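You operate a simulated robot arm through the tools that you are given. There is no shell and no other tool. Be economical: measure what you need, move in short steps, check, and stop when the job is done.

The job below is to be done with a simulated two-armed robot. You get a single attempt, and the scene is never put back.

## Task
Pick up the red handheld with one hand, pass it to the other hand and put it on the beige side table.

The check looks at the end state, three seconds after you hand in, the way a careful person would. Anything else that was tipped, shoved, dropped, spilled or broken makes it a failure.

## Robot
Two 7-joint arms with two-finger parallel grippers on one trunk, on a base that drives. Base frame: it is fixed to the floor where the robot stands at the start and does not move with it; the origin is under the middle of the robot, x ahead of it, y to its left, z up. Readings come in m, degrees, newtons and seconds.
The left shoulder is at the start at [0.07, 0.163, 1.295], the right one opposite. Places, roughly: beige side table [0.4, -0.6, 0.7]; red handheld (8x3x14 cm) [0.5, -0.1, 1.3]. Payload 3.43 kg a hand.
The tool frame of a hand sits at the grasp point between the pads (the TCP): z along the fingers, y along the line on which they close. The tips reach 0.034 m beyond it. Largest opening 0.128 m; finger width 0.024, thickness 0.012; the body of the gripper, 0.048 by 0.13 m, starts 0.096 m behind the TCP.
Orientation is that of the tool frame in the base frame, as [roll, pitch, yaw] about the fixed x, y, z axes, in that order (R = Rz(yaw) Ry(pitch) Rx(roll)). With the fingers straight down and closing along the base's y, the tool's x points along the base's -x, its y along +y and its z along -z.

## Interface
- The arms move only by the tool jog_arm. It takes "left_targets", "right_targets" or both (then of equal length, played together; a hand with none holds still); each is a list of rows, each an object (a shift or turn left out is 0, a gripper value left out holds the last) with "delta_pos": the shift along the tool's x, y, z in units of 150 mm (1.0 is 150 mm), a list of three; "delta_rot": the turn, a rotation vector about the tool's x, y, z in units of 180 degrees (1.0 is 180 degrees), a list of three. In form: [{"delta_pos": [tx, ty, tz], "delta_rot": [rx, ry, rz]}, ...]. A call has 1 to 12 rows; each row is the pose to reach, as a shift and turn from the pose commanded when the call began, along the tool's axes at that moment. "left_jaw" and "right_jaw" are, for a hand that has rows, the gripper command, from -1 (fully open) to 1 (shut), values between in proportion, set as the call begins (left out, the last holds). A call with a number of a shift or a turn outside -1 to 1 is refused whole. Each row takes 0.2 s and may step no farther than 0.05 m and 8.6 degrees from the row before; otherwise, or with a gripper value out of range, the whole call is refused. Where a pose cannot be reached the arm comes as near as it can. A force on the tool above 40 N (or 10 N above the force at the start of the call, whichever is more), or a blocked arm, ends the call early, and 0.2 s more pass. The fingers move at their own pace (about 0.153 m/s each) and stop on an object; they squeeze with about 35 N. The grip force told is the motor's: it shows also when the fingers shut on nothing. Time passes only in rows, and 0.2 s behind the last, so rows that repeat a pose let the fingers close. It gives the time, the measured TCP pose, the force on the tool (base axes), the opening and the grip force at its end, in the units of the frame above (readings bear some noise), with the torque about the TCP (base axes, N m) and any sound that the robot's microphone picked up.
- Cameras (640 x 400 px; columns grow to the right, rows downward): "scene" is now at [0.1406, 0.0201, 1.5432]; the picture's right is [0.23, -0.97, -0.00], its down [-0.37, -0.09, -0.92] and it looks along [0.90, 0.22, -0.38] (base axes); focal length 214 px, centre (320, 200). "left" rides on the left gripper at [0.076, 0.011, -0.16] in its tool frame; the picture's right is [-0.15, 0.99, 0.00], its down [-0.88, -0.13, -0.46] and it looks along [-0.45, -0.07, 0.89] (tool axes); focal length 234 px, centre (320, 200). "right" rides on the right gripper at [0.076, -0.011, -0.16] in its tool frame; the picture's right is [0.15, 0.99, 0.00], its down [-0.88, 0.13, -0.46] and it looks along [-0.45, 0.07, 0.89] (tool axes); focal length 234 px, centre (320, 200). There is no depth. A picture from a camera that has moved, and an enlarged one, comes with that camera's place and axes in the base frame and with its lens.
- grab_frame(camera): a new picture of that camera. No time passes.
- lift_body(by): slides the trunk up (or, below 0, down) by that many m; the arms and the scene camera ride with it, the base frame stays. It gives what a move gives, with no picture.
- base_move(legs): drives the robot by 1 to 6 legs, each [ahead, left, turn to the left] in m, m and degrees, along the robot's own axes; the way and the turn of a leg run together, so that a leg with both is an arc; at most 1.5 m and 180 degrees a leg. The arms and the cameras ride along, it lands a little off, and it stops where it bumps. It gives what a move gives.
- pan_tilt(pan, tilt): turns the head with the scene camera to pan (to the left, within 86 degrees either way) and tilt (down, from -29 to 69), counted from straight ahead of the robot. It gives what a move gives.
- close_up(camera, box): a new picture of the part [left, top, right, bottom] of that camera's present view, enlarged. No time passes.
- close_job(): hands the job in; it is judged then, once.

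Work in short steps. Places have to be worked out from the pictures, the camera data and where the tool is seen: move nearer, look again, correct. Check each grasp and each placing, and mend what went wrong. You have 120 turns and 100 pictures in all, those below and enlarged ones among them. Open the grippers and draw the arms clear of the work before you hand the job in, unless the task says otherwise; then end with one line.

The tools are called after "Request:" by a JSON object that holds its "method" and its "body". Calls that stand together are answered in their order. jog_arm: Moves the arms, as the interface text tells. Its arguments: {"type":"object","properties":{"left_targets":{"type":"array","items":{"type":"object","properties":{"delta_pos":{"type":"array","items":{"type":"number"}},"delta_rot":{"type":"array","items":{"type":"number"}}}}},"left_jaw":{"type":"number"},"right_targets":{"type":"array","items":{"type":"object","properties":{"delta_pos":{"type":"array","items":{"type":"number"}},"delta_rot":{"type":"array","items":{"type":"number"}}}}},"right_jaw":{"type":"number"}},"required":[]} The other tools are called the same way: lift_body (by) slides the trunk up or down; base_move (legs) drives the base; pan_tilt (pan, tilt) turns the head that bears the scene camera; grab_frame (camera) takes a picture; close_up (camera, box) takes an enlarged picture of a part of a camera's view; close_job () hands the job in.

At the start:

```text
time: 0.0
left_position: [0.3481, 0.0959, 1.4716]
left_tool_rot: [180.0, 0.1, -180.0]
left_force: [0.4, -0.1, -0.4]
left_moment: [0.0, 0.03, 0.01]
left_gripper_width: 0.128
left_grasp_force: 0.2
right_position: [0.3905, -0.2059, 1.4004]
right_tool_rot: [179.9, -0.1, 179.9]
right_force: [-0.2, 0.4, -0.5]
right_moment: [0.0, 0.02, 0.01]
right_gripper_width: 0.128
right_grasp_force: 0.1
trunk travel left (down, up): [-0.775, 0.165]
robot x, y, heading: [-0.002, -0.0, 0.2]
head pan, tilt: [13.5, 22.6]
```

scene: 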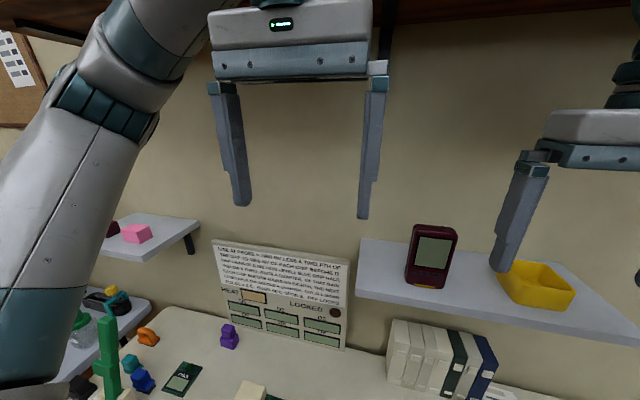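
right: 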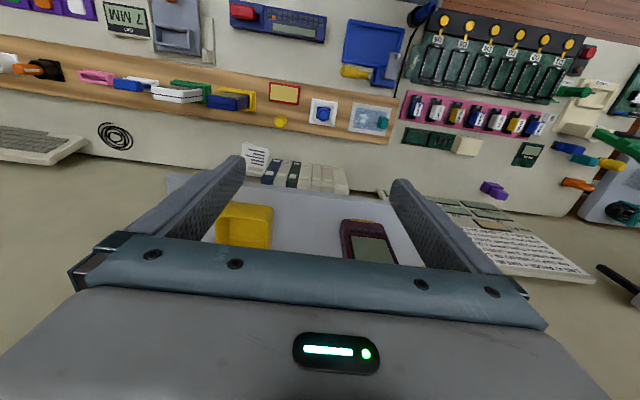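
left: 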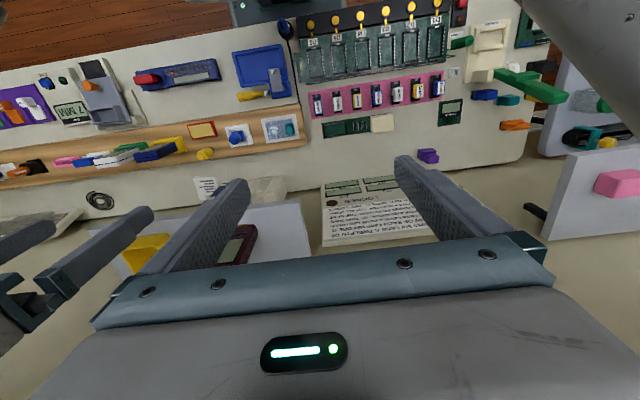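

The red handheld stands on a wall shelf left of a yellow tray. I take a close look at it and pan towards the side table on the right.

Request:
{"method": "close_up", "body": {"camera": "scene", "box": [340, 180, 640, 368]}}

Request:
{"method": "pan_tilt", "body": {"pan": -55, "tilt": 50}}

Request:
{"method": "grab_frame", "body": {"camera": "scene"}}

```text
2.13 times, centred on (490, 274) of scene
camera zoom: at [0.1406, 0.0201, 1.5432], right [0.23, -0.97, 0.0], down [-0.37, -0.09, -0.92], along [0.9, 0.22, -0.38], focal length 456 px, centre (-42, 43)
```

zoom: 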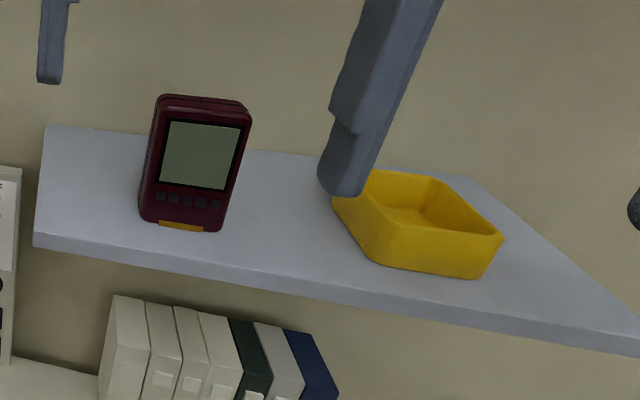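

```text
time: 1.4
left_position: [0.3486, 0.0955, 1.4704]
left_tool_rot: [180.0, 0.0, 180.0]
left_force: [0.3, 0.5, 0.7]
left_moment: [0.01, 0.02, 0.03]
left_gripper_width: 0.1278
left_grasp_force: 0.0
right_position: [0.3902, -0.2068, 1.4002]
right_tool_rot: [179.8, -0.1, 180.0]
right_force: [0.8, 0.2, -0.6]
right_moment: [-0.03, -0.01, -0.02]
right_gripper_width: 0.1278
right_grasp_force: 0.0
trunk travel left (down, up): [-0.775, 0.165]
robot x, y, heading: [-0.0042, -0.0013, 0.0]
head pan, tilt: [-55.0, 50.0]
```

```text
95 pictures are left
camera scene: at [0.0947, -0.0646, 1.5019], right [-0.82, -0.57, 0.0], down [-0.44, 0.63, -0.64], along [0.37, -0.53, -0.77], focal length 214 px, centre (320, 200)
```

scene: 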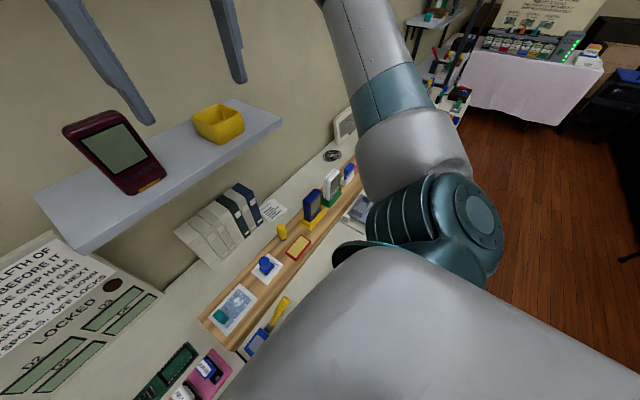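

Rough triangulation puts the handheld near [0.52, -0.105], bottom at z≈1.217, top ≈1.35. I clear the right hand away from it to the right/back, then view again.

Request:
{"method": "jog_arm", "body": {"right_targets": [{"delta_pos": [0.1, -0.25, 0]}, {"delta_pos": [0.2, -0.5, 0]}, {"delta_pos": [0.3, -0.75, 0]}, {"delta_pos": [0.4, -1.0, 0]}]}}

Request:
{"method": "pan_tilt", "body": {"pan": -15, "tilt": 28}}

Request:
{"method": "close_up", "body": {"camera": "scene", "box": [200, 100, 520, 300]}}

Request:
{"method": "grab_frame", "body": {"camera": "left"}}

Request:
{"method": "grab_frame", "body": {"camera": "right"}}

```text
time: 2.4
left_position: [0.3454, 0.0929, 1.4723]
left_tool_rot: [179.9, 0.1, 180.0]
left_force: [0.6, 1.4, 0.5]
left_moment: [0.06, -0.03, 0.01]
left_gripper_width: 0.1281
left_grasp_force: 0.1
right_position: [0.3274, -0.3567, 1.3992]
right_tool_rot: [179.8, 0.2, -180.0]
right_force: [-1.2, -1.0, 0.0]
right_moment: [0.04, 0.01, -0.03]
right_gripper_width: 0.1279
right_grasp_force: 0.1
trunk travel left (down, up): [-0.775, 0.165]
robot x, y, heading: [0.0015, -0.0011, -0.1]
head pan, tilt: [-55.0, 50.0]
```

```text
time: 3.5
left_position: [0.3471, 0.0947, 1.4715]
left_tool_rot: [-180.0, 0.0, 180.0]
left_force: [-0.6, 0.0, -0.8]
left_moment: [0.02, -0.02, -0.02]
left_gripper_width: 0.1281
left_grasp_force: 0.1
right_position: [0.3292, -0.3562, 1.3989]
right_tool_rot: [179.9, -0.1, 179.9]
right_force: [-0.3, 0.0, 0.2]
right_moment: [0.03, -0.03, 0.01]
right_gripper_width: 0.1278
right_grasp_force: 0.1
trunk travel left (down, up): [-0.775, 0.165]
robot x, y, heading: [0.0006, -0.0018, -0.1]
head pan, tilt: [-15.0, 28.0]
```

```text
2.00 times, centred on (360, 200) of scene
camera zoom: at [0.1383, -0.0253, 1.5345], right [-0.26, -0.97, 0.0], down [-0.45, 0.12, -0.88], along [0.85, -0.23, -0.47], focal length 429 px, centre (240, 200)
```

zoom: 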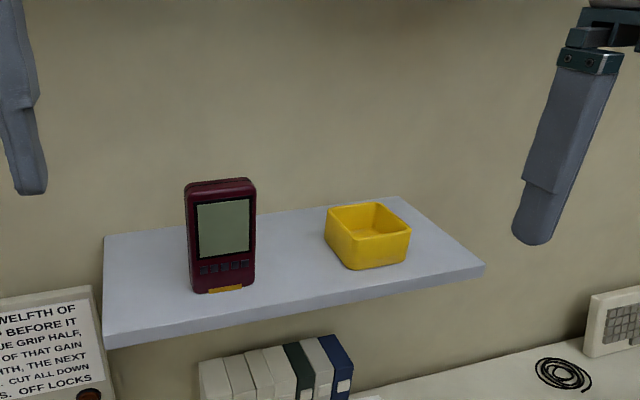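

```text
93 pictures are left
camera left: at [0.2732, 0.1057, 1.6314], right [0.15, 0.99, 0.0], down [0.88, -0.13, 0.46], along [0.45, -0.07, -0.89], focal length 234 px, centre (320, 200)
```

left: 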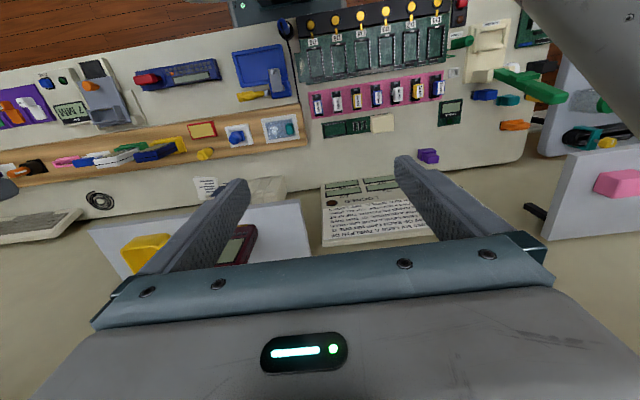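

```text
92 pictures are left
camera right: at [0.2542, -0.3669, 1.5584], right [-0.15, 0.99, 0.0], down [0.88, 0.13, 0.46], along [0.45, 0.07, -0.89], focal length 234 px, centre (320, 200)
```

right: 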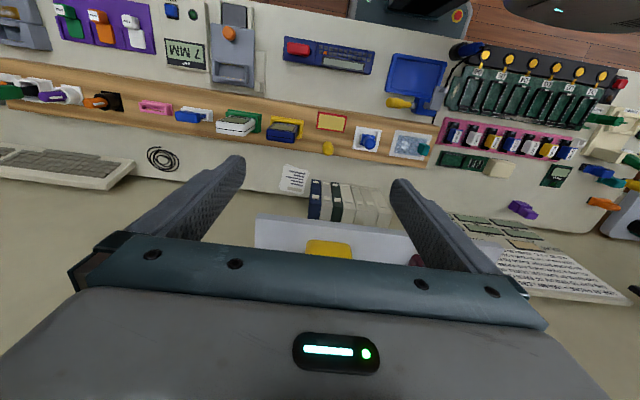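

Views agree: front face at x≈0.512, y from -0.071 to -0.143, top z≈1.34, nearly square to the robot. I bring the left hand most of the way over at its present height and look.

Request:
{"method": "jog_arm", "body": {"left_targets": [{"delta_pos": [-0.173, -0.2, 0]}, {"delta_pos": [-0.347, -0.4, 0]}, {"delta_pos": [-0.52, -0.6, 0]}, {"delta_pos": [-0.693, -0.8, 0]}, {"delta_pos": [-0.867, -1.0, 0]}], "left_jaw": -1}}

Request:
{"method": "grab_frame", "body": {"camera": "left"}}

Request:
{"method": "grab_frame", "body": {"camera": "scene"}}

```text
time: 4.9
left_position: [0.4144, -0.0046, 1.4899]
left_tool_rot: [178.3, 3.4, -179.2]
left_force: [-1.4, -0.7, 0.9]
left_moment: [-0.01, 0.0, 0.03]
left_gripper_width: 0.128
left_grasp_force: 0.1
right_position: [0.3212, -0.2986, 1.4046]
right_tool_rot: [179.6, 0.9, -175.2]
right_force: [0.4, 0.6, -0.4]
right_moment: [-0.15, 0.04, -0.02]
right_gripper_width: 0.1281
right_grasp_force: 0.0
trunk travel left (down, up): [-0.775, 0.165]
robot x, y, heading: [-0.0161, 0.0357, 5.2]
head pan, tilt: [-15.0, 28.0]
stopped in row 5 (left hand): the arm was blocked; the commanded pose is now the measured one
```

```text
91 pictures are left
camera left: at [0.3296, -0.0002, 1.6454], right [0.13, 0.99, 0.04], down [0.85, -0.13, 0.5], along [0.5, -0.03, -0.86], focal length 234 px, centre (320, 200)
```

left: 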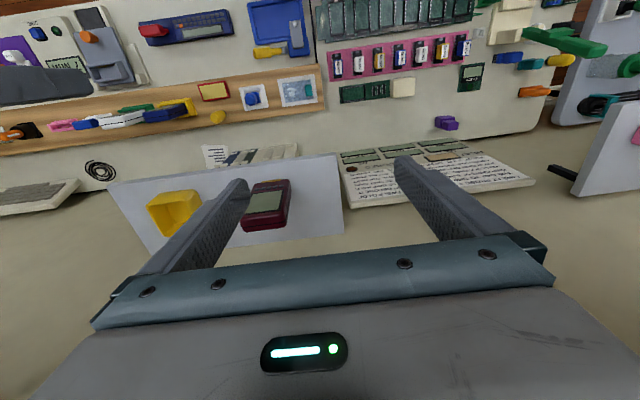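

```text
90 pictures are left
camera scene: at [0.084, 0.0127, 1.5396], right [-0.17, -0.98, -0.01], down [-0.44, 0.09, -0.9], along [0.88, -0.15, -0.45], focal length 214 px, centre (320, 200)
```

scene: 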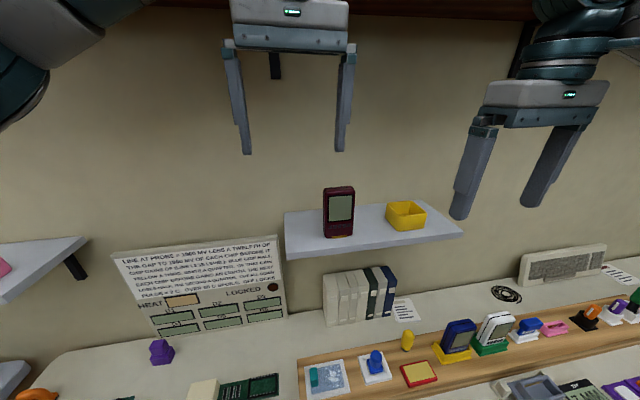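

The left arm got blocked: there is a second shelf above, which the upright wrist runs into (base nudged too). I draw the left hand back away and look up.

Request:
{"method": "jog_arm", "body": {"left_targets": [{"delta_pos": [0.2, 0.1, 0.0]}, {"delta_pos": [0.4, 0.25, 0.0]}, {"delta_pos": [0.6, 0.4, 0.0]}, {"delta_pos": [0.75, 0.55, 0.0]}]}}

Request:
{"method": "pan_tilt", "body": {"pan": -5, "tilt": -20}}

Request:
{"method": "grab_frame", "body": {"camera": "scene"}}

```text
time: 5.9
left_position: [0.3451, 0.0811, 1.4702]
left_tool_rot: [178.9, 0.9, -177.3]
left_force: [-1.7, -0.7, -1.0]
left_moment: [0.11, -0.07, 0.0]
left_gripper_width: 0.1282
left_grasp_force: 0.0
right_position: [0.351, -0.2987, 1.3986]
right_tool_rot: [179.6, -0.1, -175.4]
right_force: [-0.9, -0.6, 0.7]
right_moment: [0.07, -0.05, 0.02]
right_gripper_width: 0.1279
right_grasp_force: 0.0
trunk travel left (down, up): [-0.775, 0.165]
robot x, y, heading: [-0.0059, 0.0323, 4.9]
head pan, tilt: [-15.0, 28.0]
```

```text
time: 7.0
left_position: [0.3505, 0.0858, 1.4689]
left_tool_rot: [179.1, 0.7, -177.4]
left_force: [-0.4, 0.4, -0.3]
left_moment: [0.0, 0.02, 0.02]
left_gripper_width: 0.1279
left_grasp_force: 0.1
right_position: [0.3559, -0.2938, 1.3984]
right_tool_rot: [179.9, -0.2, -175.3]
right_force: [0.6, 0.6, 0.4]
right_moment: [0.01, 0.01, -0.03]
right_gripper_width: 0.1276
right_grasp_force: 0.1
trunk travel left (down, up): [-0.775, 0.165]
robot x, y, heading: [-0.0094, 0.0321, 4.7]
head pan, tilt: [-5.0, -20.0]
```

```text
89 pictures are left
camera scene: at [0.1171, 0.0349, 1.609], right [-0.01, -1.0, 0.0], down [0.34, 0.0, -0.94], along [0.94, 0.0, 0.34], focal length 214 px, centre (320, 200)
```

scene: 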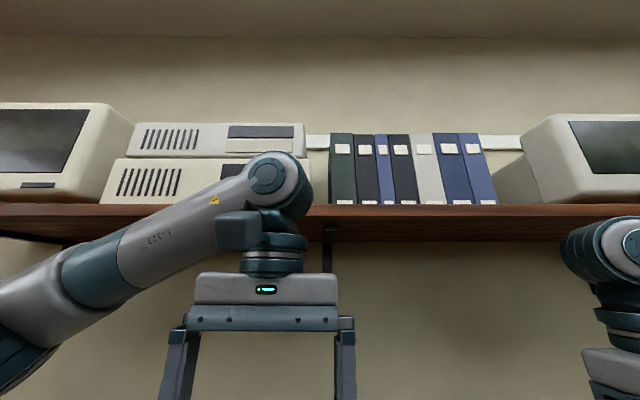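

Upper shelf underside is ≈1.7 m with its front edge at x≈0.42, its items undisturbed; so a top-down grasp won't fit. I'll approach horizontally from the front at the handheld's lower half; first I back the base off ~0.25 m and straighten it for room.

Request:
{"method": "base_move", "body": {"legs": [[-0.25, -0.01, -4.7]]}}

Request:
{"method": "pan_tilt", "body": {"pan": -8, "tilt": 22}}

Request:
{"method": "grab_frame", "body": {"camera": "scene"}}

```text
time: 8.9
left_position: [0.105, 0.0386, 1.4692]
left_tool_rot: [179.2, 0.4, 178.1]
left_force: [1.6, -1.1, -0.2]
left_moment: [-0.01, 0.01, 0.03]
left_gripper_width: 0.128
left_grasp_force: 0.1
right_position: [0.0825, -0.3422, 1.3966]
right_tool_rot: [179.9, -0.4, -179.9]
right_force: [-0.2, 0.1, -0.7]
right_moment: [0.01, 0.04, 0.0]
right_gripper_width: 0.128
right_grasp_force: 0.1
trunk travel left (down, up): [-0.775, 0.165]
robot x, y, heading: [-0.2562, 0.0139, 0.2]
head pan, tilt: [-5.0, -20.0]
```

```text
time: 9.9
left_position: [0.1034, 0.0369, 1.4702]
left_tool_rot: [179.2, 0.5, 178.1]
left_force: [-0.4, -0.5, 0.2]
left_moment: [0.0, 0.0, -0.03]
left_gripper_width: 0.1282
left_grasp_force: 0.1
right_position: [0.0803, -0.3429, 1.397]
right_tool_rot: [180.0, -0.4, -179.9]
right_force: [-0.3, -0.4, -0.4]
right_moment: [-0.01, 0.03, 0.02]
right_gripper_width: 0.128
right_grasp_force: 0.0
trunk travel left (down, up): [-0.775, 0.165]
robot x, y, heading: [-0.26, 0.0081, 0.6]
head pan, tilt: [-8.0, 22.0]
```

```text
88 pictures are left
camera scene: at [-0.1152, -0.0016, 1.5442], right [-0.14, -0.99, 0.0], down [-0.37, 0.05, -0.93], along [0.92, -0.13, -0.37], focal length 214 px, centre (320, 200)
```

scene: 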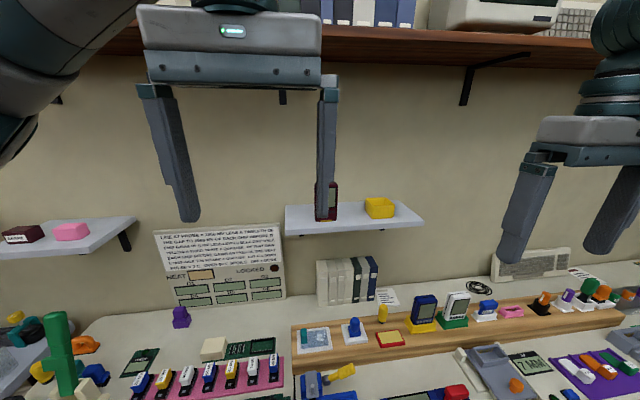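

Base is at x≈-0.26. I move the left hand forward and down in front of the shelves (wrist still clear of the upper shelf).

Request:
{"method": "jog_arm", "body": {"left_targets": [{"delta_pos": [-0.2, -0.12, 0.16]}, {"delta_pos": [-0.4, -0.24, 0.32]}, {"delta_pos": [-0.6, -0.36, 0.48]}, {"delta_pos": [-0.8, -0.48, 0.64]}, {"delta_pos": [-1.0, -0.6, 0.8]}]}}

```text
time: 11.2
left_position: [0.2518, -0.0561, 1.348]
left_tool_rot: [179.2, 0.6, 178.1]
left_force: [-0.5, -0.1, 1.0]
left_moment: [0.01, 0.03, -0.01]
left_gripper_width: 0.1279
left_grasp_force: 0.1
right_position: [0.0828, -0.3439, 1.3968]
right_tool_rot: [179.8, -0.4, -179.9]
right_force: [-0.2, -0.9, 1.0]
right_moment: [0.0, 0.04, 0.0]
right_gripper_width: 0.128
right_grasp_force: 0.0
trunk travel left (down, up): [-0.775, 0.165]
robot x, y, heading: [-0.256, 0.0122, 0.1]
head pan, tilt: [-8.0, 22.0]
```

Next I pitch the hand to point forward (90° over 11 rows) while easing to the pre-grasp place in front of the handheld.

Request:
{"method": "jog_arm", "body": {"left_targets": [{"delta_pos": [-0.048, -0.031, 0.056], "delta_rot": [0, -0.0455, 0]}, {"delta_pos": [-0.097, -0.062, 0.113], "delta_rot": [0, -0.0909, 0]}, {"delta_pos": [-0.145, -0.093, 0.169], "delta_rot": [0, -0.1364, 0]}, {"delta_pos": [-0.194, -0.124, 0.225], "delta_rot": [0, -0.1818, 0]}, {"delta_pos": [-0.242, -0.155, 0.282], "delta_rot": [0, -0.2273, 0]}, {"delta_pos": [-0.291, -0.185, 0.338], "delta_rot": [0, -0.2727, 0]}, {"delta_pos": [-0.339, -0.216, 0.395], "delta_rot": [0, -0.3182, 0]}, {"delta_pos": [-0.388, -0.247, 0.451], "delta_rot": [0, -0.3636, 0]}, {"delta_pos": [-0.436, -0.278, 0.507], "delta_rot": [0, -0.4091, 0]}, {"delta_pos": [-0.485, -0.309, 0.564], "delta_rot": [0, -0.4545, 0]}, {"delta_pos": [-0.533, -0.34, 0.62], "delta_rot": [0, -0.5, 0]}]}}

Request:
{"method": "grab_frame", "body": {"camera": "left"}}

Request:
{"method": "grab_frame", "body": {"camera": "scene"}}

```text
time: 13.6
left_position: [0.3298, -0.1082, 1.257]
left_tool_rot: [50.9, 88.9, 48.9]
left_force: [0.1, -0.4, -0.5]
left_moment: [0.0, -0.03, 0.02]
left_gripper_width: 0.128
left_grasp_force: 0.0
right_position: [0.0796, -0.3443, 1.3972]
right_tool_rot: [179.9, -0.3, -179.8]
right_force: [0.0, -0.9, -0.6]
right_moment: [0.01, -0.01, -0.02]
right_gripper_width: 0.1282
right_grasp_force: 0.1
trunk travel left (down, up): [-0.775, 0.165]
robot x, y, heading: [-0.256, 0.0161, 0.1]
head pan, tilt: [-8.0, 22.0]
```

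```text
87 pictures are left
camera left: at [0.1736, -0.092, 1.1788], right [0.03, 0.99, 0.16], down [-0.47, -0.13, 0.87], along [0.88, -0.1, 0.46], focal length 234 px, centre (320, 200)
```

left: 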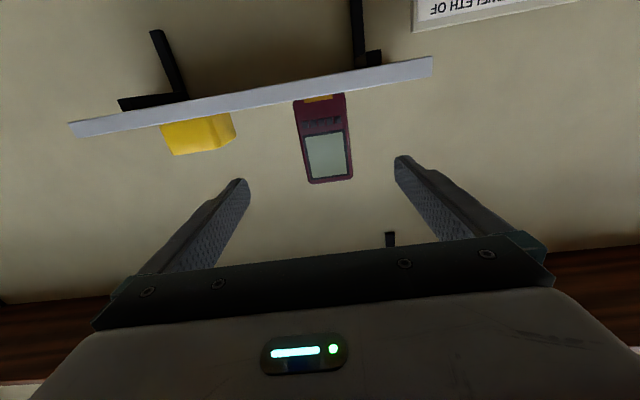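

```text
86 pictures are left
camera scene: at [-0.1157, -0.0034, 1.5442], right [-0.14, -0.99, 0.0], down [-0.37, 0.05, -0.93], along [0.92, -0.13, -0.38], focal length 214 px, centre (320, 200)
```

scene: 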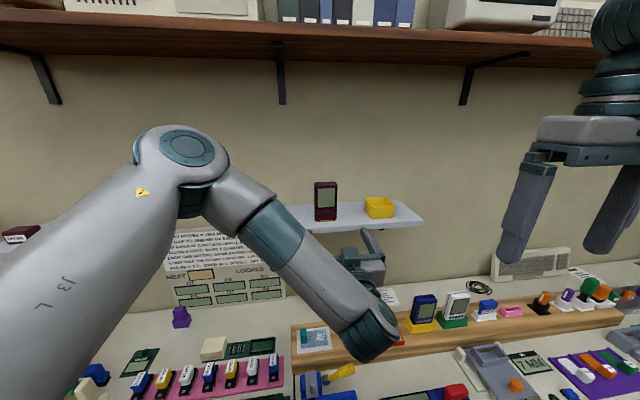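

The left camera confirms handheld centre y≈-0.106, bottom ≈1.21, top ≈1.335. I advance 0.12 m and straighten the 2° yaw, then check alignment.

Request:
{"method": "jog_arm", "body": {"left_targets": [{"delta_pos": [0.017, 0.012, 0.27], "delta_rot": [-0.004, 0, 0]}, {"delta_pos": [0.034, 0.024, 0.54], "delta_rot": [-0.008, 0, 0]}, {"delta_pos": [0.05, 0.04, 0.8], "delta_rot": [-0.011, 0, 0]}]}}

Request:
{"method": "grab_frame", "body": {"camera": "left"}}

Request:
{"method": "close_up", "body": {"camera": "scene", "box": [220, 140, 460, 290]}}

```text
time: 14.3
left_position: [0.4546, -0.1056, 1.2483]
left_tool_rot: [53.3, 89.1, 53.5]
left_force: [0.4, 0.2, -0.3]
left_moment: [0.0, 0.02, 0.01]
left_gripper_width: 0.128
left_grasp_force: 0.1
right_position: [0.0813, -0.3426, 1.397]
right_tool_rot: [-179.9, -0.4, -179.9]
right_force: [0.4, 0.5, -0.2]
right_moment: [-0.01, 0.0, 0.01]
right_gripper_width: 0.1281
right_grasp_force: 0.1
trunk travel left (down, up): [-0.775, 0.165]
robot x, y, heading: [-0.2557, 0.0142, -0.1]
head pan, tilt: [-8.0, 22.0]
```

```text
85 pictures are left
camera left: at [0.2959, -0.0935, 1.1724], right [0.0, 0.99, 0.16], down [-0.46, -0.14, 0.87], along [0.89, -0.07, 0.46], focal length 234 px, centre (320, 200)
```

left: 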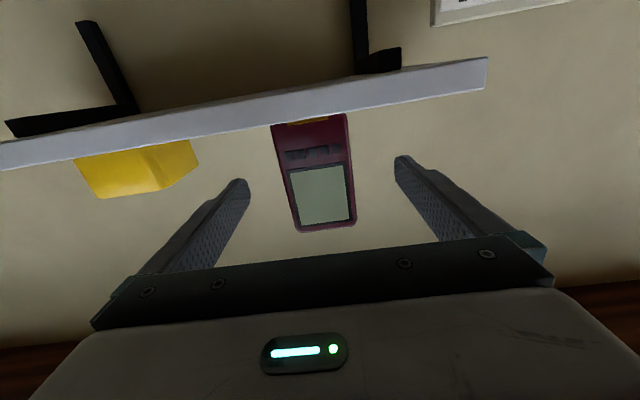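

```text
2.67 times, centred on (340, 215) of scene
camera zoom: at [-0.115, -0.0013, 1.5441], right [-0.14, -0.99, 0.0], down [-0.37, 0.05, -0.93], along [0.92, -0.13, -0.38], focal length 572 px, centre (267, 160)
```

zoom: 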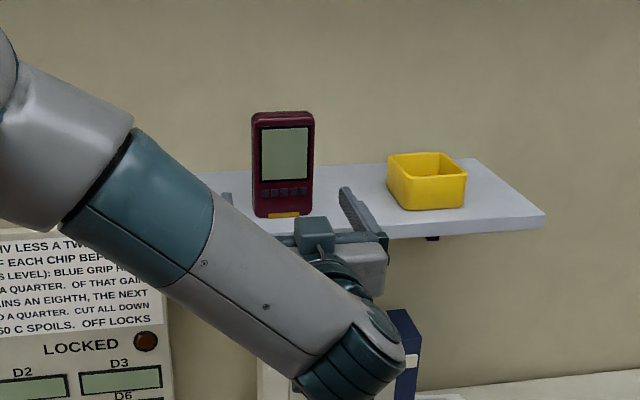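

Fingers straddle the handheld evenly and are above the shelf. I advance 0.072 m so the pads are at its mid-thickness.

Request:
{"method": "jog_arm", "body": {"left_targets": [{"delta_pos": [0, 0, 0.24]}, {"delta_pos": [0, 0, 0.48]}]}}

Request:
{"method": "grab_frame", "body": {"camera": "left"}}

Request:
{"method": "close_up", "body": {"camera": "scene", "box": [220, 140, 460, 290]}}

```text
time: 14.9
left_position: [0.5251, -0.1043, 1.2516]
left_tool_rot: [56.1, 89.1, 56.2]
left_force: [0.2, -0.4, -0.8]
left_moment: [0.01, -0.04, 0.02]
left_gripper_width: 0.1279
left_grasp_force: 0.1
right_position: [0.0818, -0.3419, 1.3969]
right_tool_rot: [179.9, -0.4, -179.9]
right_force: [0.7, 0.7, -0.3]
right_moment: [-0.01, 0.02, 0.0]
right_gripper_width: 0.1281
right_grasp_force: 0.0
trunk travel left (down, up): [-0.775, 0.165]
robot x, y, heading: [-0.2578, 0.0108, 0.0]
head pan, tilt: [-8.0, 22.0]
```

```text
83 pictures are left
camera left: at [0.3667, -0.0928, 1.1735], right [0.0, 0.99, 0.16], down [-0.46, -0.14, 0.87], along [0.89, -0.07, 0.46], focal length 234 px, centre (320, 200)
```

left: 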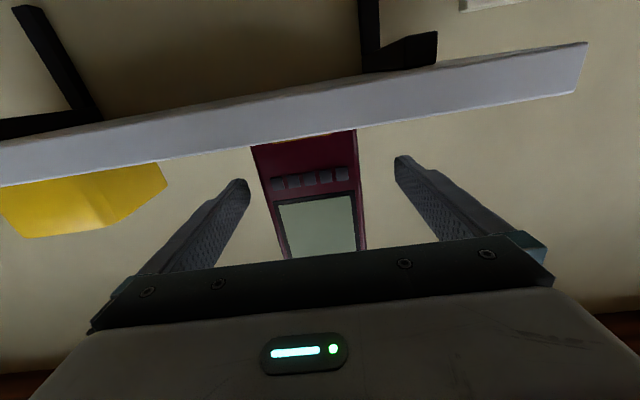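

```text
2.67 times, centred on (340, 215) of scene
camera zoom: at [-0.1141, -0.0013, 1.544], right [-0.14, -0.99, 0.0], down [-0.37, 0.05, -0.93], along [0.92, -0.13, -0.38], focal length 572 px, centre (267, 160)
```

zoom: 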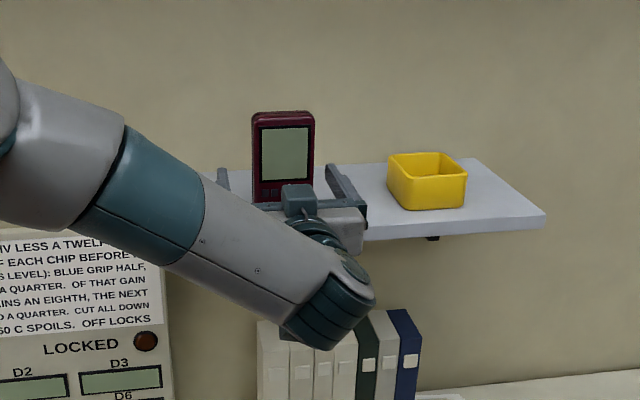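

Device sits between the pads, clear of everything. I close the left gripper and hold for the fingers to settle.

Request:
{"method": "jog_arm", "body": {"left_targets": [{"delta_pos": [0, 0, 0]}, {"delta_pos": [0, 0, 0]}, {"delta_pos": [0, 0, 0]}, {"delta_pos": [0, 0, 0]}], "left_jaw": 1}}

Request:
{"method": "grab_frame", "body": {"camera": "left"}}

```text
time: 15.9
left_position: [0.523, -0.1057, 1.2517]
left_tool_rot: [49.1, 88.9, 49.2]
left_force: [1.4, -1.5, 4.4]
left_moment: [-0.26, -0.17, 0.0]
left_gripper_width: 0.0756
left_grasp_force: 35.2
right_position: [0.0803, -0.3424, 1.3968]
right_tool_rot: [179.9, -0.3, -179.9]
right_force: [-1.0, 0.4, -0.7]
right_moment: [0.0, 0.01, -0.02]
right_gripper_width: 0.128
right_grasp_force: 0.1
trunk travel left (down, up): [-0.775, 0.165]
robot x, y, heading: [-0.2598, 0.0137, 0.3]
head pan, tilt: [-8.0, 22.0]
```

```text
81 pictures are left
camera left: at [0.3648, -0.0935, 1.1747], right [0.0, 0.99, 0.16], down [-0.47, -0.14, 0.87], along [0.88, -0.07, 0.46], focal length 234 px, centre (320, 200)
```

left: 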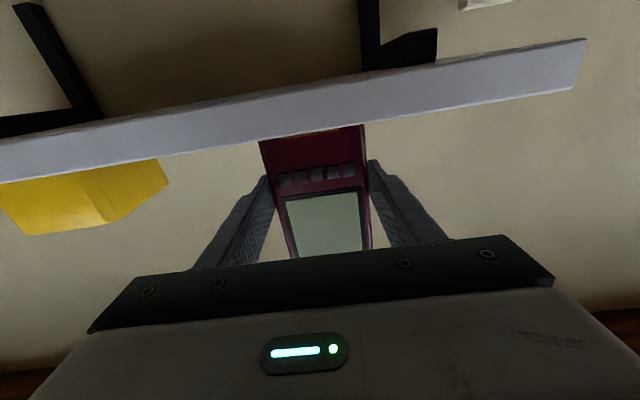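

Gripped at 7.6 cm with 35 N. I lift it 6 cm off the shelf.

Request:
{"method": "jog_arm", "body": {"left_targets": [{"delta_pos": [-0.13, 0, 0]}, {"delta_pos": [-0.26, 0, 0]}, {"delta_pos": [-0.4, 0, 0]}]}}

Request:
{"method": "grab_frame", "body": {"camera": "scene"}}

```text
time: 16.8
left_position: [0.5214, -0.1067, 1.3113]
left_tool_rot: [54.1, 89.1, 54.0]
left_force: [-0.3, 0.0, -2.6]
left_moment: [0.02, 0.03, 0.0]
left_gripper_width: 0.0753
left_grasp_force: 35.0
right_position: [0.0801, -0.3407, 1.3967]
right_tool_rot: [179.9, -0.3, -179.9]
right_force: [-0.5, -0.3, 0.0]
right_moment: [0.0, 0.0, -0.04]
right_gripper_width: 0.128
right_grasp_force: 0.1
trunk travel left (down, up): [-0.775, 0.165]
robot x, y, heading: [-0.2566, 0.0127, 0.2]
head pan, tilt: [-8.0, 22.0]
```

```text
80 pictures are left
camera scene: at [-0.1161, -0.0017, 1.5442], right [-0.14, -0.99, 0.0], down [-0.37, 0.05, -0.93], along [0.92, -0.13, -0.37], focal length 214 px, centre (320, 200)
```

scene: 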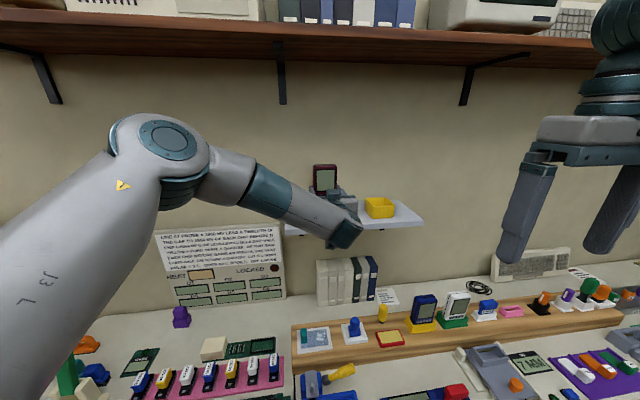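

Handheld is held. I drive straight back 0.28 m with the arms as they are, to have free space for the hand-over, and then look toward the side table.

Request:
{"method": "base_move", "body": {"legs": [[-0.28, 0, 0]]}}

Request:
{"method": "pan_tilt", "body": {"pan": -35, "tilt": 40}}

Request:
{"method": "grab_frame", "body": {"camera": "scene"}}

```text
time: 18.7
left_position: [0.243, -0.1045, 1.3103]
left_tool_rot: [58.0, 89.1, 58.3]
left_force: [-1.0, 0.3, -1.6]
left_moment: [0.0, 0.0, 0.0]
left_gripper_width: 0.0755
left_grasp_force: 35.4
right_position: [-0.1988, -0.3429, 1.3966]
right_tool_rot: [179.9, -0.4, -179.8]
right_force: [0.4, -0.6, -0.2]
right_moment: [-0.01, 0.04, -0.05]
right_gripper_width: 0.1282
right_grasp_force: 0.1
trunk travel left (down, up): [-0.775, 0.165]
robot x, y, heading: [-0.5409, 0.0093, 0.4]
head pan, tilt: [-8.0, 22.0]
```

```text
time: 19.6
left_position: [0.2411, -0.1051, 1.3105]
left_tool_rot: [54.1, 89.1, 54.3]
left_force: [-0.7, -0.1, -1.9]
left_moment: [-0.01, 0.0, 0.01]
left_gripper_width: 0.0752
left_grasp_force: 34.7
right_position: [-0.201, -0.3422, 1.398]
right_tool_rot: [179.9, -0.5, -179.8]
right_force: [0.2, -0.7, -0.8]
right_moment: [0.0, 0.01, -0.01]
right_gripper_width: 0.1281
right_grasp_force: 0.1
trunk travel left (down, up): [-0.775, 0.165]
robot x, y, heading: [-0.5437, 0.0112, 0.4]
head pan, tilt: [-35.0, 40.0]
```

```text
79 pictures are left
camera scene: at [-0.4197, -0.0386, 1.5161], right [-0.57, -0.82, 0.0], down [-0.53, 0.37, -0.77], along [0.63, -0.44, -0.64], focal length 214 px, centre (320, 200)
```

scene: 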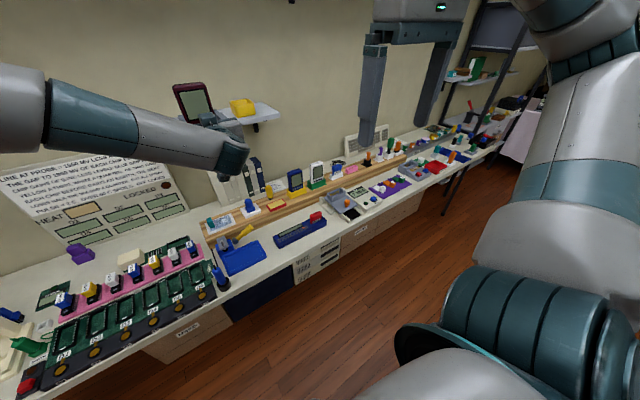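

The long beige bench (top ≈0.7, x 0.11–0.65) matches the side table's place. I zoom in to find a free spot on it.

Request:
{"method": "close_up", "body": {"camera": "scene", "box": [180, 100, 500, 300]}}

Request:
{"method": "pan_tilt", "body": {"pan": 15, "tilt": 40}}

Request:
{"method": "grab_frame", "body": {"camera": "scene"}}

Request:
{"method": "grab_frame", "body": {"camera": "right"}}

```text
2.00 times, centred on (340, 200) of scene
camera zoom: at [-0.4197, -0.0386, 1.5161], right [-0.57, -0.82, 0.0], down [-0.53, 0.37, -0.77], along [0.63, -0.44, -0.64], focal length 429 px, centre (280, 200)
```

zoom: 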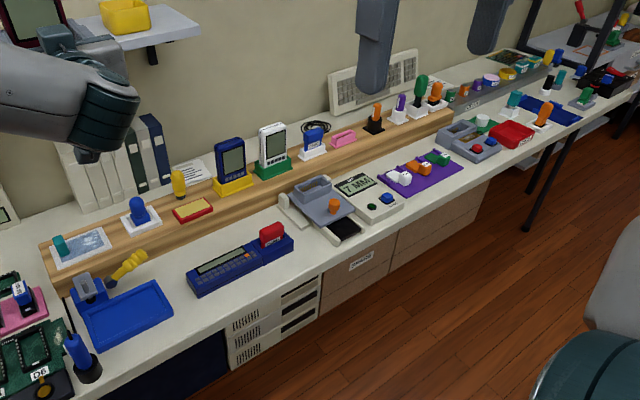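

```text
time: 20.8
left_position: [0.2399, -0.1037, 1.3116]
left_tool_rot: [54.4, 89.0, 54.6]
left_force: [0.7, -0.1, -1.1]
left_moment: [0.02, 0.0, 0.03]
left_gripper_width: 0.0753
left_grasp_force: 34.8
right_position: [-0.2003, -0.3421, 1.3967]
right_tool_rot: [179.9, -0.3, -179.8]
right_force: [0.0, 0.0, 0.0]
right_moment: [0.01, 0.05, -0.02]
right_gripper_width: 0.1282
right_grasp_force: 0.0
trunk travel left (down, up): [-0.775, 0.165]
robot x, y, heading: [-0.5432, 0.0121, 0.2]
head pan, tilt: [15.0, 40.0]
```

```text
77 pictures are left
camera scene: at [-0.4076, 0.0321, 1.516], right [0.26, -0.96, 0.0], down [-0.62, -0.17, -0.77], along [0.74, 0.2, -0.64], focal length 214 px, centre (320, 200)
```

scene: 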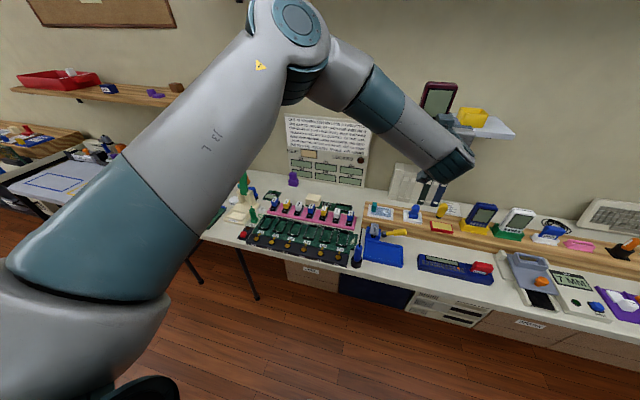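

```text
76 pictures are left
camera right: at [-0.276, -0.3548, 1.5566], right [-0.15, 0.99, 0.0], down [0.88, 0.13, 0.45], along [0.44, 0.07, -0.89], focal length 234 px, centre (320, 200)
```

right: 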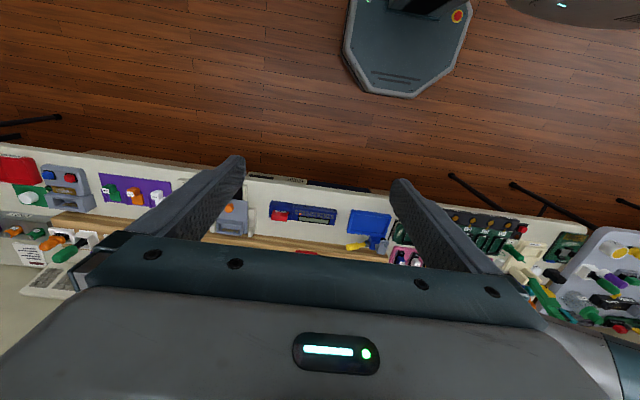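

There's free bench behind the wooden strip, right of the paper note, around [0.61, -0.66]. Now the hand-over: I shift the left hand to the robot's midline and raise/advance the right hand.

Request:
{"method": "jog_arm", "body": {"left_targets": [{"delta_pos": [0, 0.13, 0]}, {"delta_pos": [0, 0.26, 0]}, {"delta_pos": [0, 0.39, 0]}, {"delta_pos": [0, 0.52, 0]}, {"delta_pos": [0, 0.65, 0]}], "right_targets": [{"delta_pos": [-0.2, 0, -0.18]}, {"delta_pos": [-0.4, 0, -0.36]}, {"delta_pos": [-0.6, 0, -0.54]}, {"delta_pos": [-0.8, 0, -0.72]}, {"delta_pos": [-1.0, 0, -0.9]}]}}

Request:
{"method": "pan_tilt", "body": {"pan": 0, "tilt": 20}}

Request:
{"method": "grab_frame", "body": {"camera": "scene"}}

```text
time: 22.0
left_position: [0.2438, -0.0041, 1.3119]
left_tool_rot: [49.7, 89.1, 49.9]
left_force: [0.5, 0.5, -1.9]
left_moment: [-0.01, 0.01, -0.04]
left_gripper_width: 0.0753
left_grasp_force: 34.9
right_position: [-0.05, -0.3383, 1.5324]
right_tool_rot: [-180.0, -0.4, -179.7]
right_force: [-0.1, 0.3, 0.8]
right_moment: [-0.07, 0.03, -0.01]
right_gripper_width: 0.1279
right_grasp_force: 0.0
trunk travel left (down, up): [-0.775, 0.165]
robot x, y, heading: [-0.54, 0.0081, 0.1]
head pan, tilt: [15.0, 40.0]
```

```text
time: 22.8
left_position: [0.2427, -0.0077, 1.3132]
left_tool_rot: [54.9, 89.0, 55.1]
left_force: [0.0, -1.1, -1.8]
left_moment: [0.01, 0.08, 0.01]
left_gripper_width: 0.0755
left_grasp_force: 34.7
right_position: [-0.0502, -0.3415, 1.5307]
right_tool_rot: [179.9, -0.4, -179.8]
right_force: [-0.1, -0.2, -0.1]
right_moment: [0.01, -0.02, -0.02]
right_gripper_width: 0.128
right_grasp_force: 0.0
trunk travel left (down, up): [-0.775, 0.165]
robot x, y, heading: [-0.5386, 0.0106, 0.4]
head pan, tilt: [0.0, 20.0]
```

```text
75 pictures are left
camera scene: at [-0.3966, 0.0096, 1.5474], right [0.01, -1.0, 0.0], down [-0.34, 0.0, -0.94], along [0.94, 0.01, -0.34], focal length 214 px, centre (320, 200)
```

scene: 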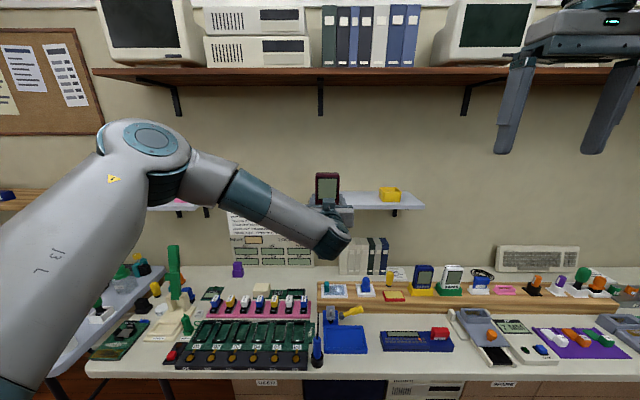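

Device top is ≈1.40. I bring the right hand in over it at a safe height (tips ≈1.5).

Request:
{"method": "jog_arm", "body": {"right_targets": [{"delta_pos": [-0.2, 0.18, 0]}, {"delta_pos": [-0.4, 0.36, 0]}, {"delta_pos": [-0.6, 0.54, 0]}, {"delta_pos": [-0.8, 0.72, 0]}, {"delta_pos": [-1.0, 0.9, 0]}], "right_jaw": -1}}

Request:
{"method": "jog_arm", "body": {"right_targets": [{"delta_pos": [-0.2, 0.2, 0]}, {"delta_pos": [-0.4, 0.4, 0]}, {"delta_pos": [-0.6, 0.6, 0]}, {"delta_pos": [-0.8, 0.8, 0]}, {"delta_pos": [-0.97, 1.0, 0]}]}}

Request:
{"method": "grab_frame", "body": {"camera": "scene"}}

Request:
{"method": "grab_frame", "body": {"camera": "right"}}

```text
time: 24.0
left_position: [0.2437, -0.0029, 1.3119]
left_tool_rot: [53.3, 89.2, 53.7]
left_force: [-0.5, 0.9, -1.5]
left_moment: [-0.01, 0.01, -0.02]
left_gripper_width: 0.0754
left_grasp_force: 34.9
right_position: [0.1025, -0.2027, 1.5291]
right_tool_rot: [-179.8, -0.5, -179.8]
right_force: [-0.4, 0.8, -1.2]
right_moment: [-0.05, 0.03, -0.03]
right_gripper_width: 0.128
right_grasp_force: 0.1
trunk travel left (down, up): [-0.775, 0.165]
robot x, y, heading: [-0.5406, 0.0136, 0.4]
head pan, tilt: [0.0, 20.0]
```

```text
time: 25.2
left_position: [0.2408, -0.0025, 1.313]
left_tool_rot: [44.4, 89.2, 44.6]
left_force: [-0.1, 0.4, -1.9]
left_moment: [0.03, 0.04, -0.05]
left_gripper_width: 0.0753
left_grasp_force: 34.8
right_position: [0.1346, -0.0717, 1.5021]
right_tool_rot: [-179.9, -0.3, -179.7]
right_force: [0.5, 0.3, 0.7]
right_moment: [-0.1, -0.04, -0.03]
right_gripper_width: 0.1279
right_grasp_force: 0.1
right hand out of reach, approached as far as the arm can: row 2, 3, 4, 5
trunk travel left (down, up): [-0.775, 0.165]
robot x, y, heading: [-0.5405, 0.0091, 0.3]
head pan, tilt: [0.0, 20.0]
```

```text
74 pictures are left
camera scene: at [-0.3972, 0.0152, 1.5475], right [0.01, -1.0, 0.0], down [-0.34, -0.01, -0.94], along [0.94, 0.0, -0.34], focal length 214 px, centre (320, 200)
```

scene: 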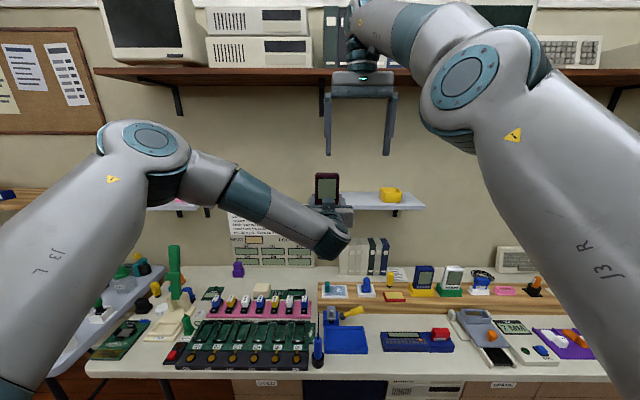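

```text
73 pictures are left
camera right: at [0.0583, -0.0821, 1.6619], right [-0.15, 0.99, 0.0], down [0.88, 0.14, 0.45], along [0.45, 0.07, -0.89], focal length 234 px, centre (320, 200)
```

right: 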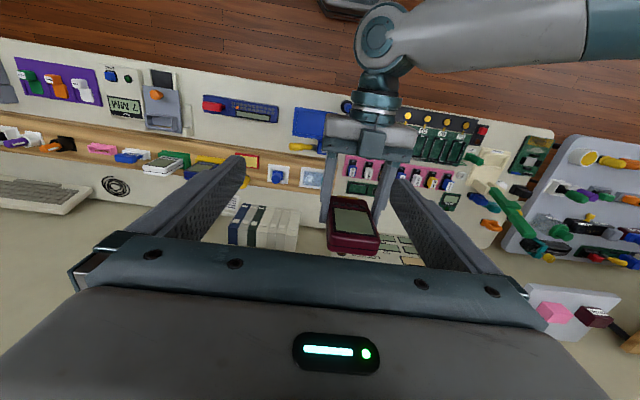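

At this height the right hand can't reach that far out. I bring the left hand with the handheld back 0.15 m and down 0.12 m so both arms are comfortable.

Request:
{"method": "jog_arm", "body": {"left_targets": [{"delta_pos": [0.16, 0, -0.2]}, {"delta_pos": [0.32, 0, -0.4]}, {"delta_pos": [0.48, 0, -0.6]}, {"delta_pos": [0.64, 0, -0.8]}, {"delta_pos": [0.8, 0, -1.0]}]}}

Request:
{"method": "jog_arm", "body": {"right_targets": [{"delta_pos": [0, 0, 0]}]}}

Request:
{"method": "grab_frame", "body": {"camera": "scene"}}

```text
time: 26.4
left_position: [0.0892, -0.0045, 1.1929]
left_tool_rot: [51.3, 88.9, 51.5]
left_force: [-0.3, -0.9, -2.6]
left_moment: [0.02, 0.02, 0.04]
left_gripper_width: 0.0755
left_grasp_force: 35.2
right_position: [0.1346, -0.0761, 1.502]
right_tool_rot: [179.8, -0.3, -179.8]
right_force: [0.0, 0.1, 0.4]
right_moment: [-0.03, -0.01, -0.03]
right_gripper_width: 0.1279
right_grasp_force: 0.1
trunk travel left (down, up): [-0.775, 0.165]
robot x, y, heading: [-0.5413, 0.01, 0.4]
head pan, tilt: [0.0, 20.0]
```

```text
time: 26.8
left_position: [0.0888, -0.005, 1.1918]
left_tool_rot: [54.8, 89.1, 55.0]
left_force: [0.3, 0.1, -1.3]
left_moment: [-0.02, 0.03, 0.0]
left_gripper_width: 0.0753
left_grasp_force: 34.9
right_position: [0.1354, -0.0758, 1.5011]
right_tool_rot: [179.9, -0.3, -179.8]
right_force: [-0.4, -0.2, -0.2]
right_moment: [0.01, 0.01, 0.03]
right_gripper_width: 0.128
right_grasp_force: 0.0
trunk travel left (down, up): [-0.775, 0.165]
robot x, y, heading: [-0.5384, 0.0106, 0.1]
head pan, tilt: [0.0, 20.0]
```

```text
72 pictures are left
camera scene: at [-0.3962, 0.0104, 1.5474], right [0.01, -1.0, 0.0], down [-0.34, 0.0, -0.94], along [0.94, 0.01, -0.34], focal length 214 px, centre (320, 200)
```

scene: 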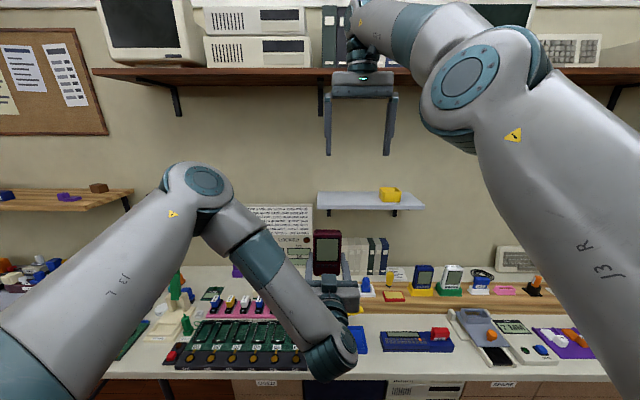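

Handheld top is now ≈1.285. I move the right hand down 0.1 m and toward the midline, still above it, to see where its commanded pose stands.

Request:
{"method": "jog_arm", "body": {"right_targets": [{"delta_pos": [0, 0.15, 0.22]}, {"delta_pos": [0, 0.3, 0.44]}, {"delta_pos": [0, 0.45, 0.66]}]}}

```text
time: 27.6
left_position: [0.0906, -0.0037, 1.1926]
left_tool_rot: [56.9, 89.1, 57.3]
left_force: [0.7, 0.4, -2.4]
left_moment: [0.03, 0.06, 0.01]
left_gripper_width: 0.0753
left_grasp_force: 35.0
right_position: [0.1397, -0.0084, 1.405]
right_tool_rot: [179.9, -0.3, -179.8]
right_force: [0.6, 0.9, -0.2]
right_moment: [-0.01, 0.02, 0.03]
right_gripper_width: 0.1281
right_grasp_force: 0.1
trunk travel left (down, up): [-0.775, 0.165]
robot x, y, heading: [-0.5406, 0.0122, 0.2]
head pan, tilt: [0.0, 20.0]
```

Commanded equals measured. I centre the right hand over the handheld and check with both cameras.

Request:
{"method": "jog_arm", "body": {"right_targets": [{"delta_pos": [0.3, 0.027, 0]}, {"delta_pos": [0.3, 0.027, 0.2]}]}}

Request:
{"method": "grab_frame", "body": {"camera": "right"}}

Request:
{"method": "grab_frame", "body": {"camera": "scene"}}

Request:
{"method": "grab_frame", "body": {"camera": "left"}}

```text
time: 28.2
left_position: [0.0925, -0.0043, 1.192]
left_tool_rot: [61.4, 89.2, 61.7]
left_force: [0.3, 0.3, -2.2]
left_moment: [0.01, 0.03, -0.01]
left_gripper_width: 0.0753
left_grasp_force: 35.3
right_position: [0.0956, -0.0047, 1.3763]
right_tool_rot: [179.9, -0.6, -179.8]
right_force: [0.8, 0.4, -0.1]
right_moment: [0.03, 0.01, -0.01]
right_gripper_width: 0.1278
right_grasp_force: 0.1
trunk travel left (down, up): [-0.775, 0.165]
robot x, y, heading: [-0.539, 0.0117, 0.6]
head pan, tilt: [0.0, 20.0]
```

```text
71 pictures are left
camera right: at [0.0195, -0.0163, 1.5347], right [-0.15, 0.99, 0.0], down [0.88, 0.13, 0.45], along [0.44, 0.07, -0.89], focal length 234 px, centre (320, 200)
```

right: 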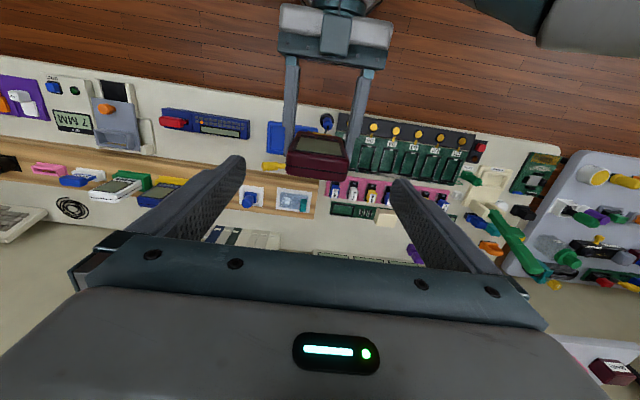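

```text
70 pictures are left
camera scene: at [-0.3933, 0.01, 1.5471], right [0.01, -1.0, 0.0], down [-0.34, 0.0, -0.94], along [0.94, 0.01, -0.34], focal length 214 px, centre (320, 200)
```

scene: 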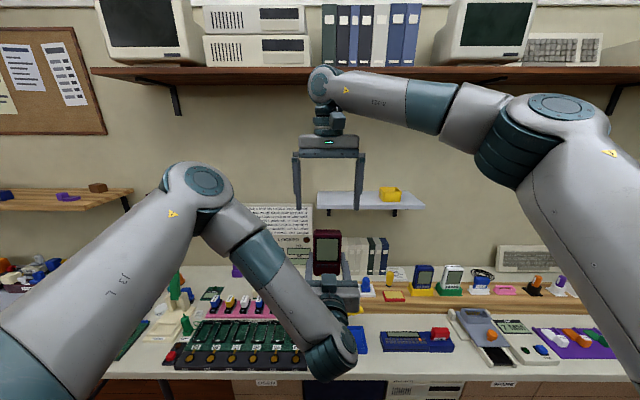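

```text
69 pictures are left
camera left: at [-0.0663, 0.0064, 1.1145], right [0.0, 0.99, 0.16], down [-0.46, -0.14, 0.88], along [0.89, -0.07, 0.46], focal length 234 px, centre (320, 200)
```

left: 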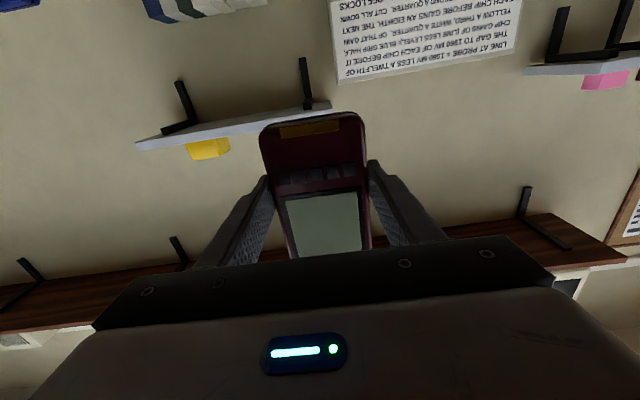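

Lined up in y; the handheld's top seems centred at x≈0.10, so I nudge 6 mm forward and descend 0.118 m around its upper half (tips staying above the left fingers).

Request:
{"method": "jog_arm", "body": {"right_targets": [{"delta_pos": [-0.04, 0.0, 0.2]}, {"delta_pos": [-0.04, 0.0, 0.4]}, {"delta_pos": [-0.04, 0.0, 0.6]}, {"delta_pos": [-0.04, 0.0, 0.785]}]}}

Request:
{"method": "grab_frame", "body": {"camera": "right"}}

Request:
{"method": "close_up", "body": {"camera": "scene", "box": [240, 180, 416, 290]}}

Request:
{"method": "grab_frame", "body": {"camera": "left"}}

```text
time: 29.2
left_position: [0.0908, -0.005, 1.1911]
left_tool_rot: [57.1, 89.0, 57.2]
left_force: [-0.4, -0.4, -1.6]
left_moment: [0.03, 0.05, 0.01]
left_gripper_width: 0.0755
left_grasp_force: 34.4
right_position: [0.0985, -0.0032, 1.2585]
right_tool_rot: [179.9, -0.3, -179.8]
right_force: [0.4, 0.0, 0.8]
right_moment: [0.0, 0.05, -0.04]
right_gripper_width: 0.128
right_grasp_force: 0.1
trunk travel left (down, up): [-0.775, 0.165]
robot x, y, heading: [-0.5402, 0.0068, 0.4]
head pan, tilt: [0.0, 20.0]
```

```text
68 pictures are left
camera right: at [0.0226, -0.0156, 1.4178], right [-0.15, 0.99, 0.0], down [0.88, 0.13, 0.45], along [0.45, 0.07, -0.89], focal length 234 px, centre (320, 200)
```

right: 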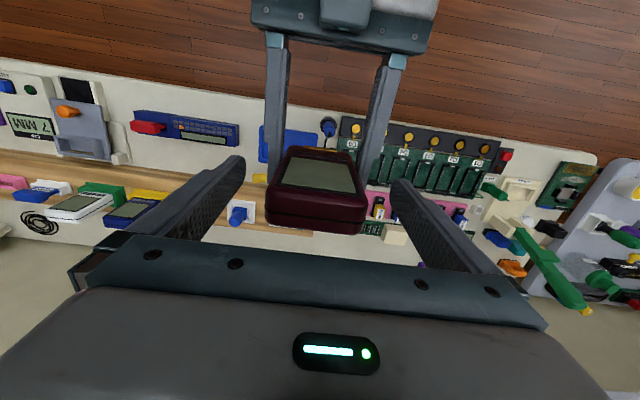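

```text
3.64 times, centred on (328, 235) of scene
camera zoom: at [-0.3954, 0.0099, 1.5474], right [0.01, -1.0, 0.0], down [-0.34, 0.0, -0.94], along [0.94, 0.01, -0.34], focal length 780 px, centre (291, 73)
```

zoom: 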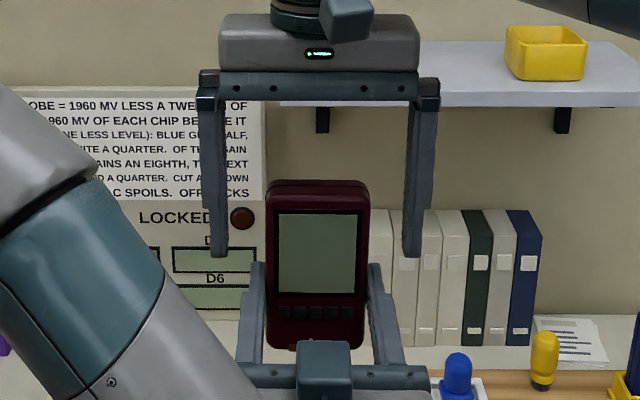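

```text
66 pictures are left
camera left: at [-0.0678, 0.0065, 1.1152], right [-0.01, 0.99, 0.16], down [-0.46, -0.14, 0.87], along [0.89, -0.07, 0.46], focal length 234 px, centre (320, 200)
```

left: 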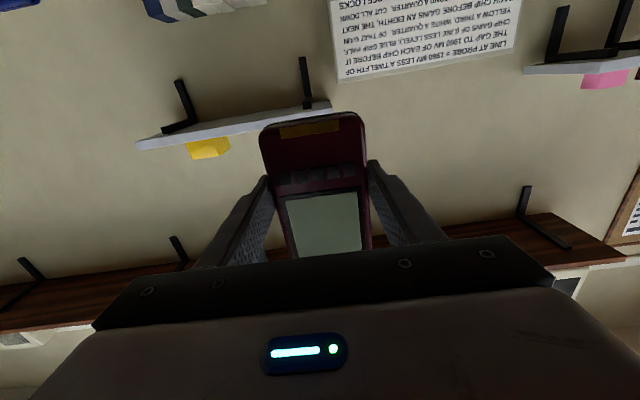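

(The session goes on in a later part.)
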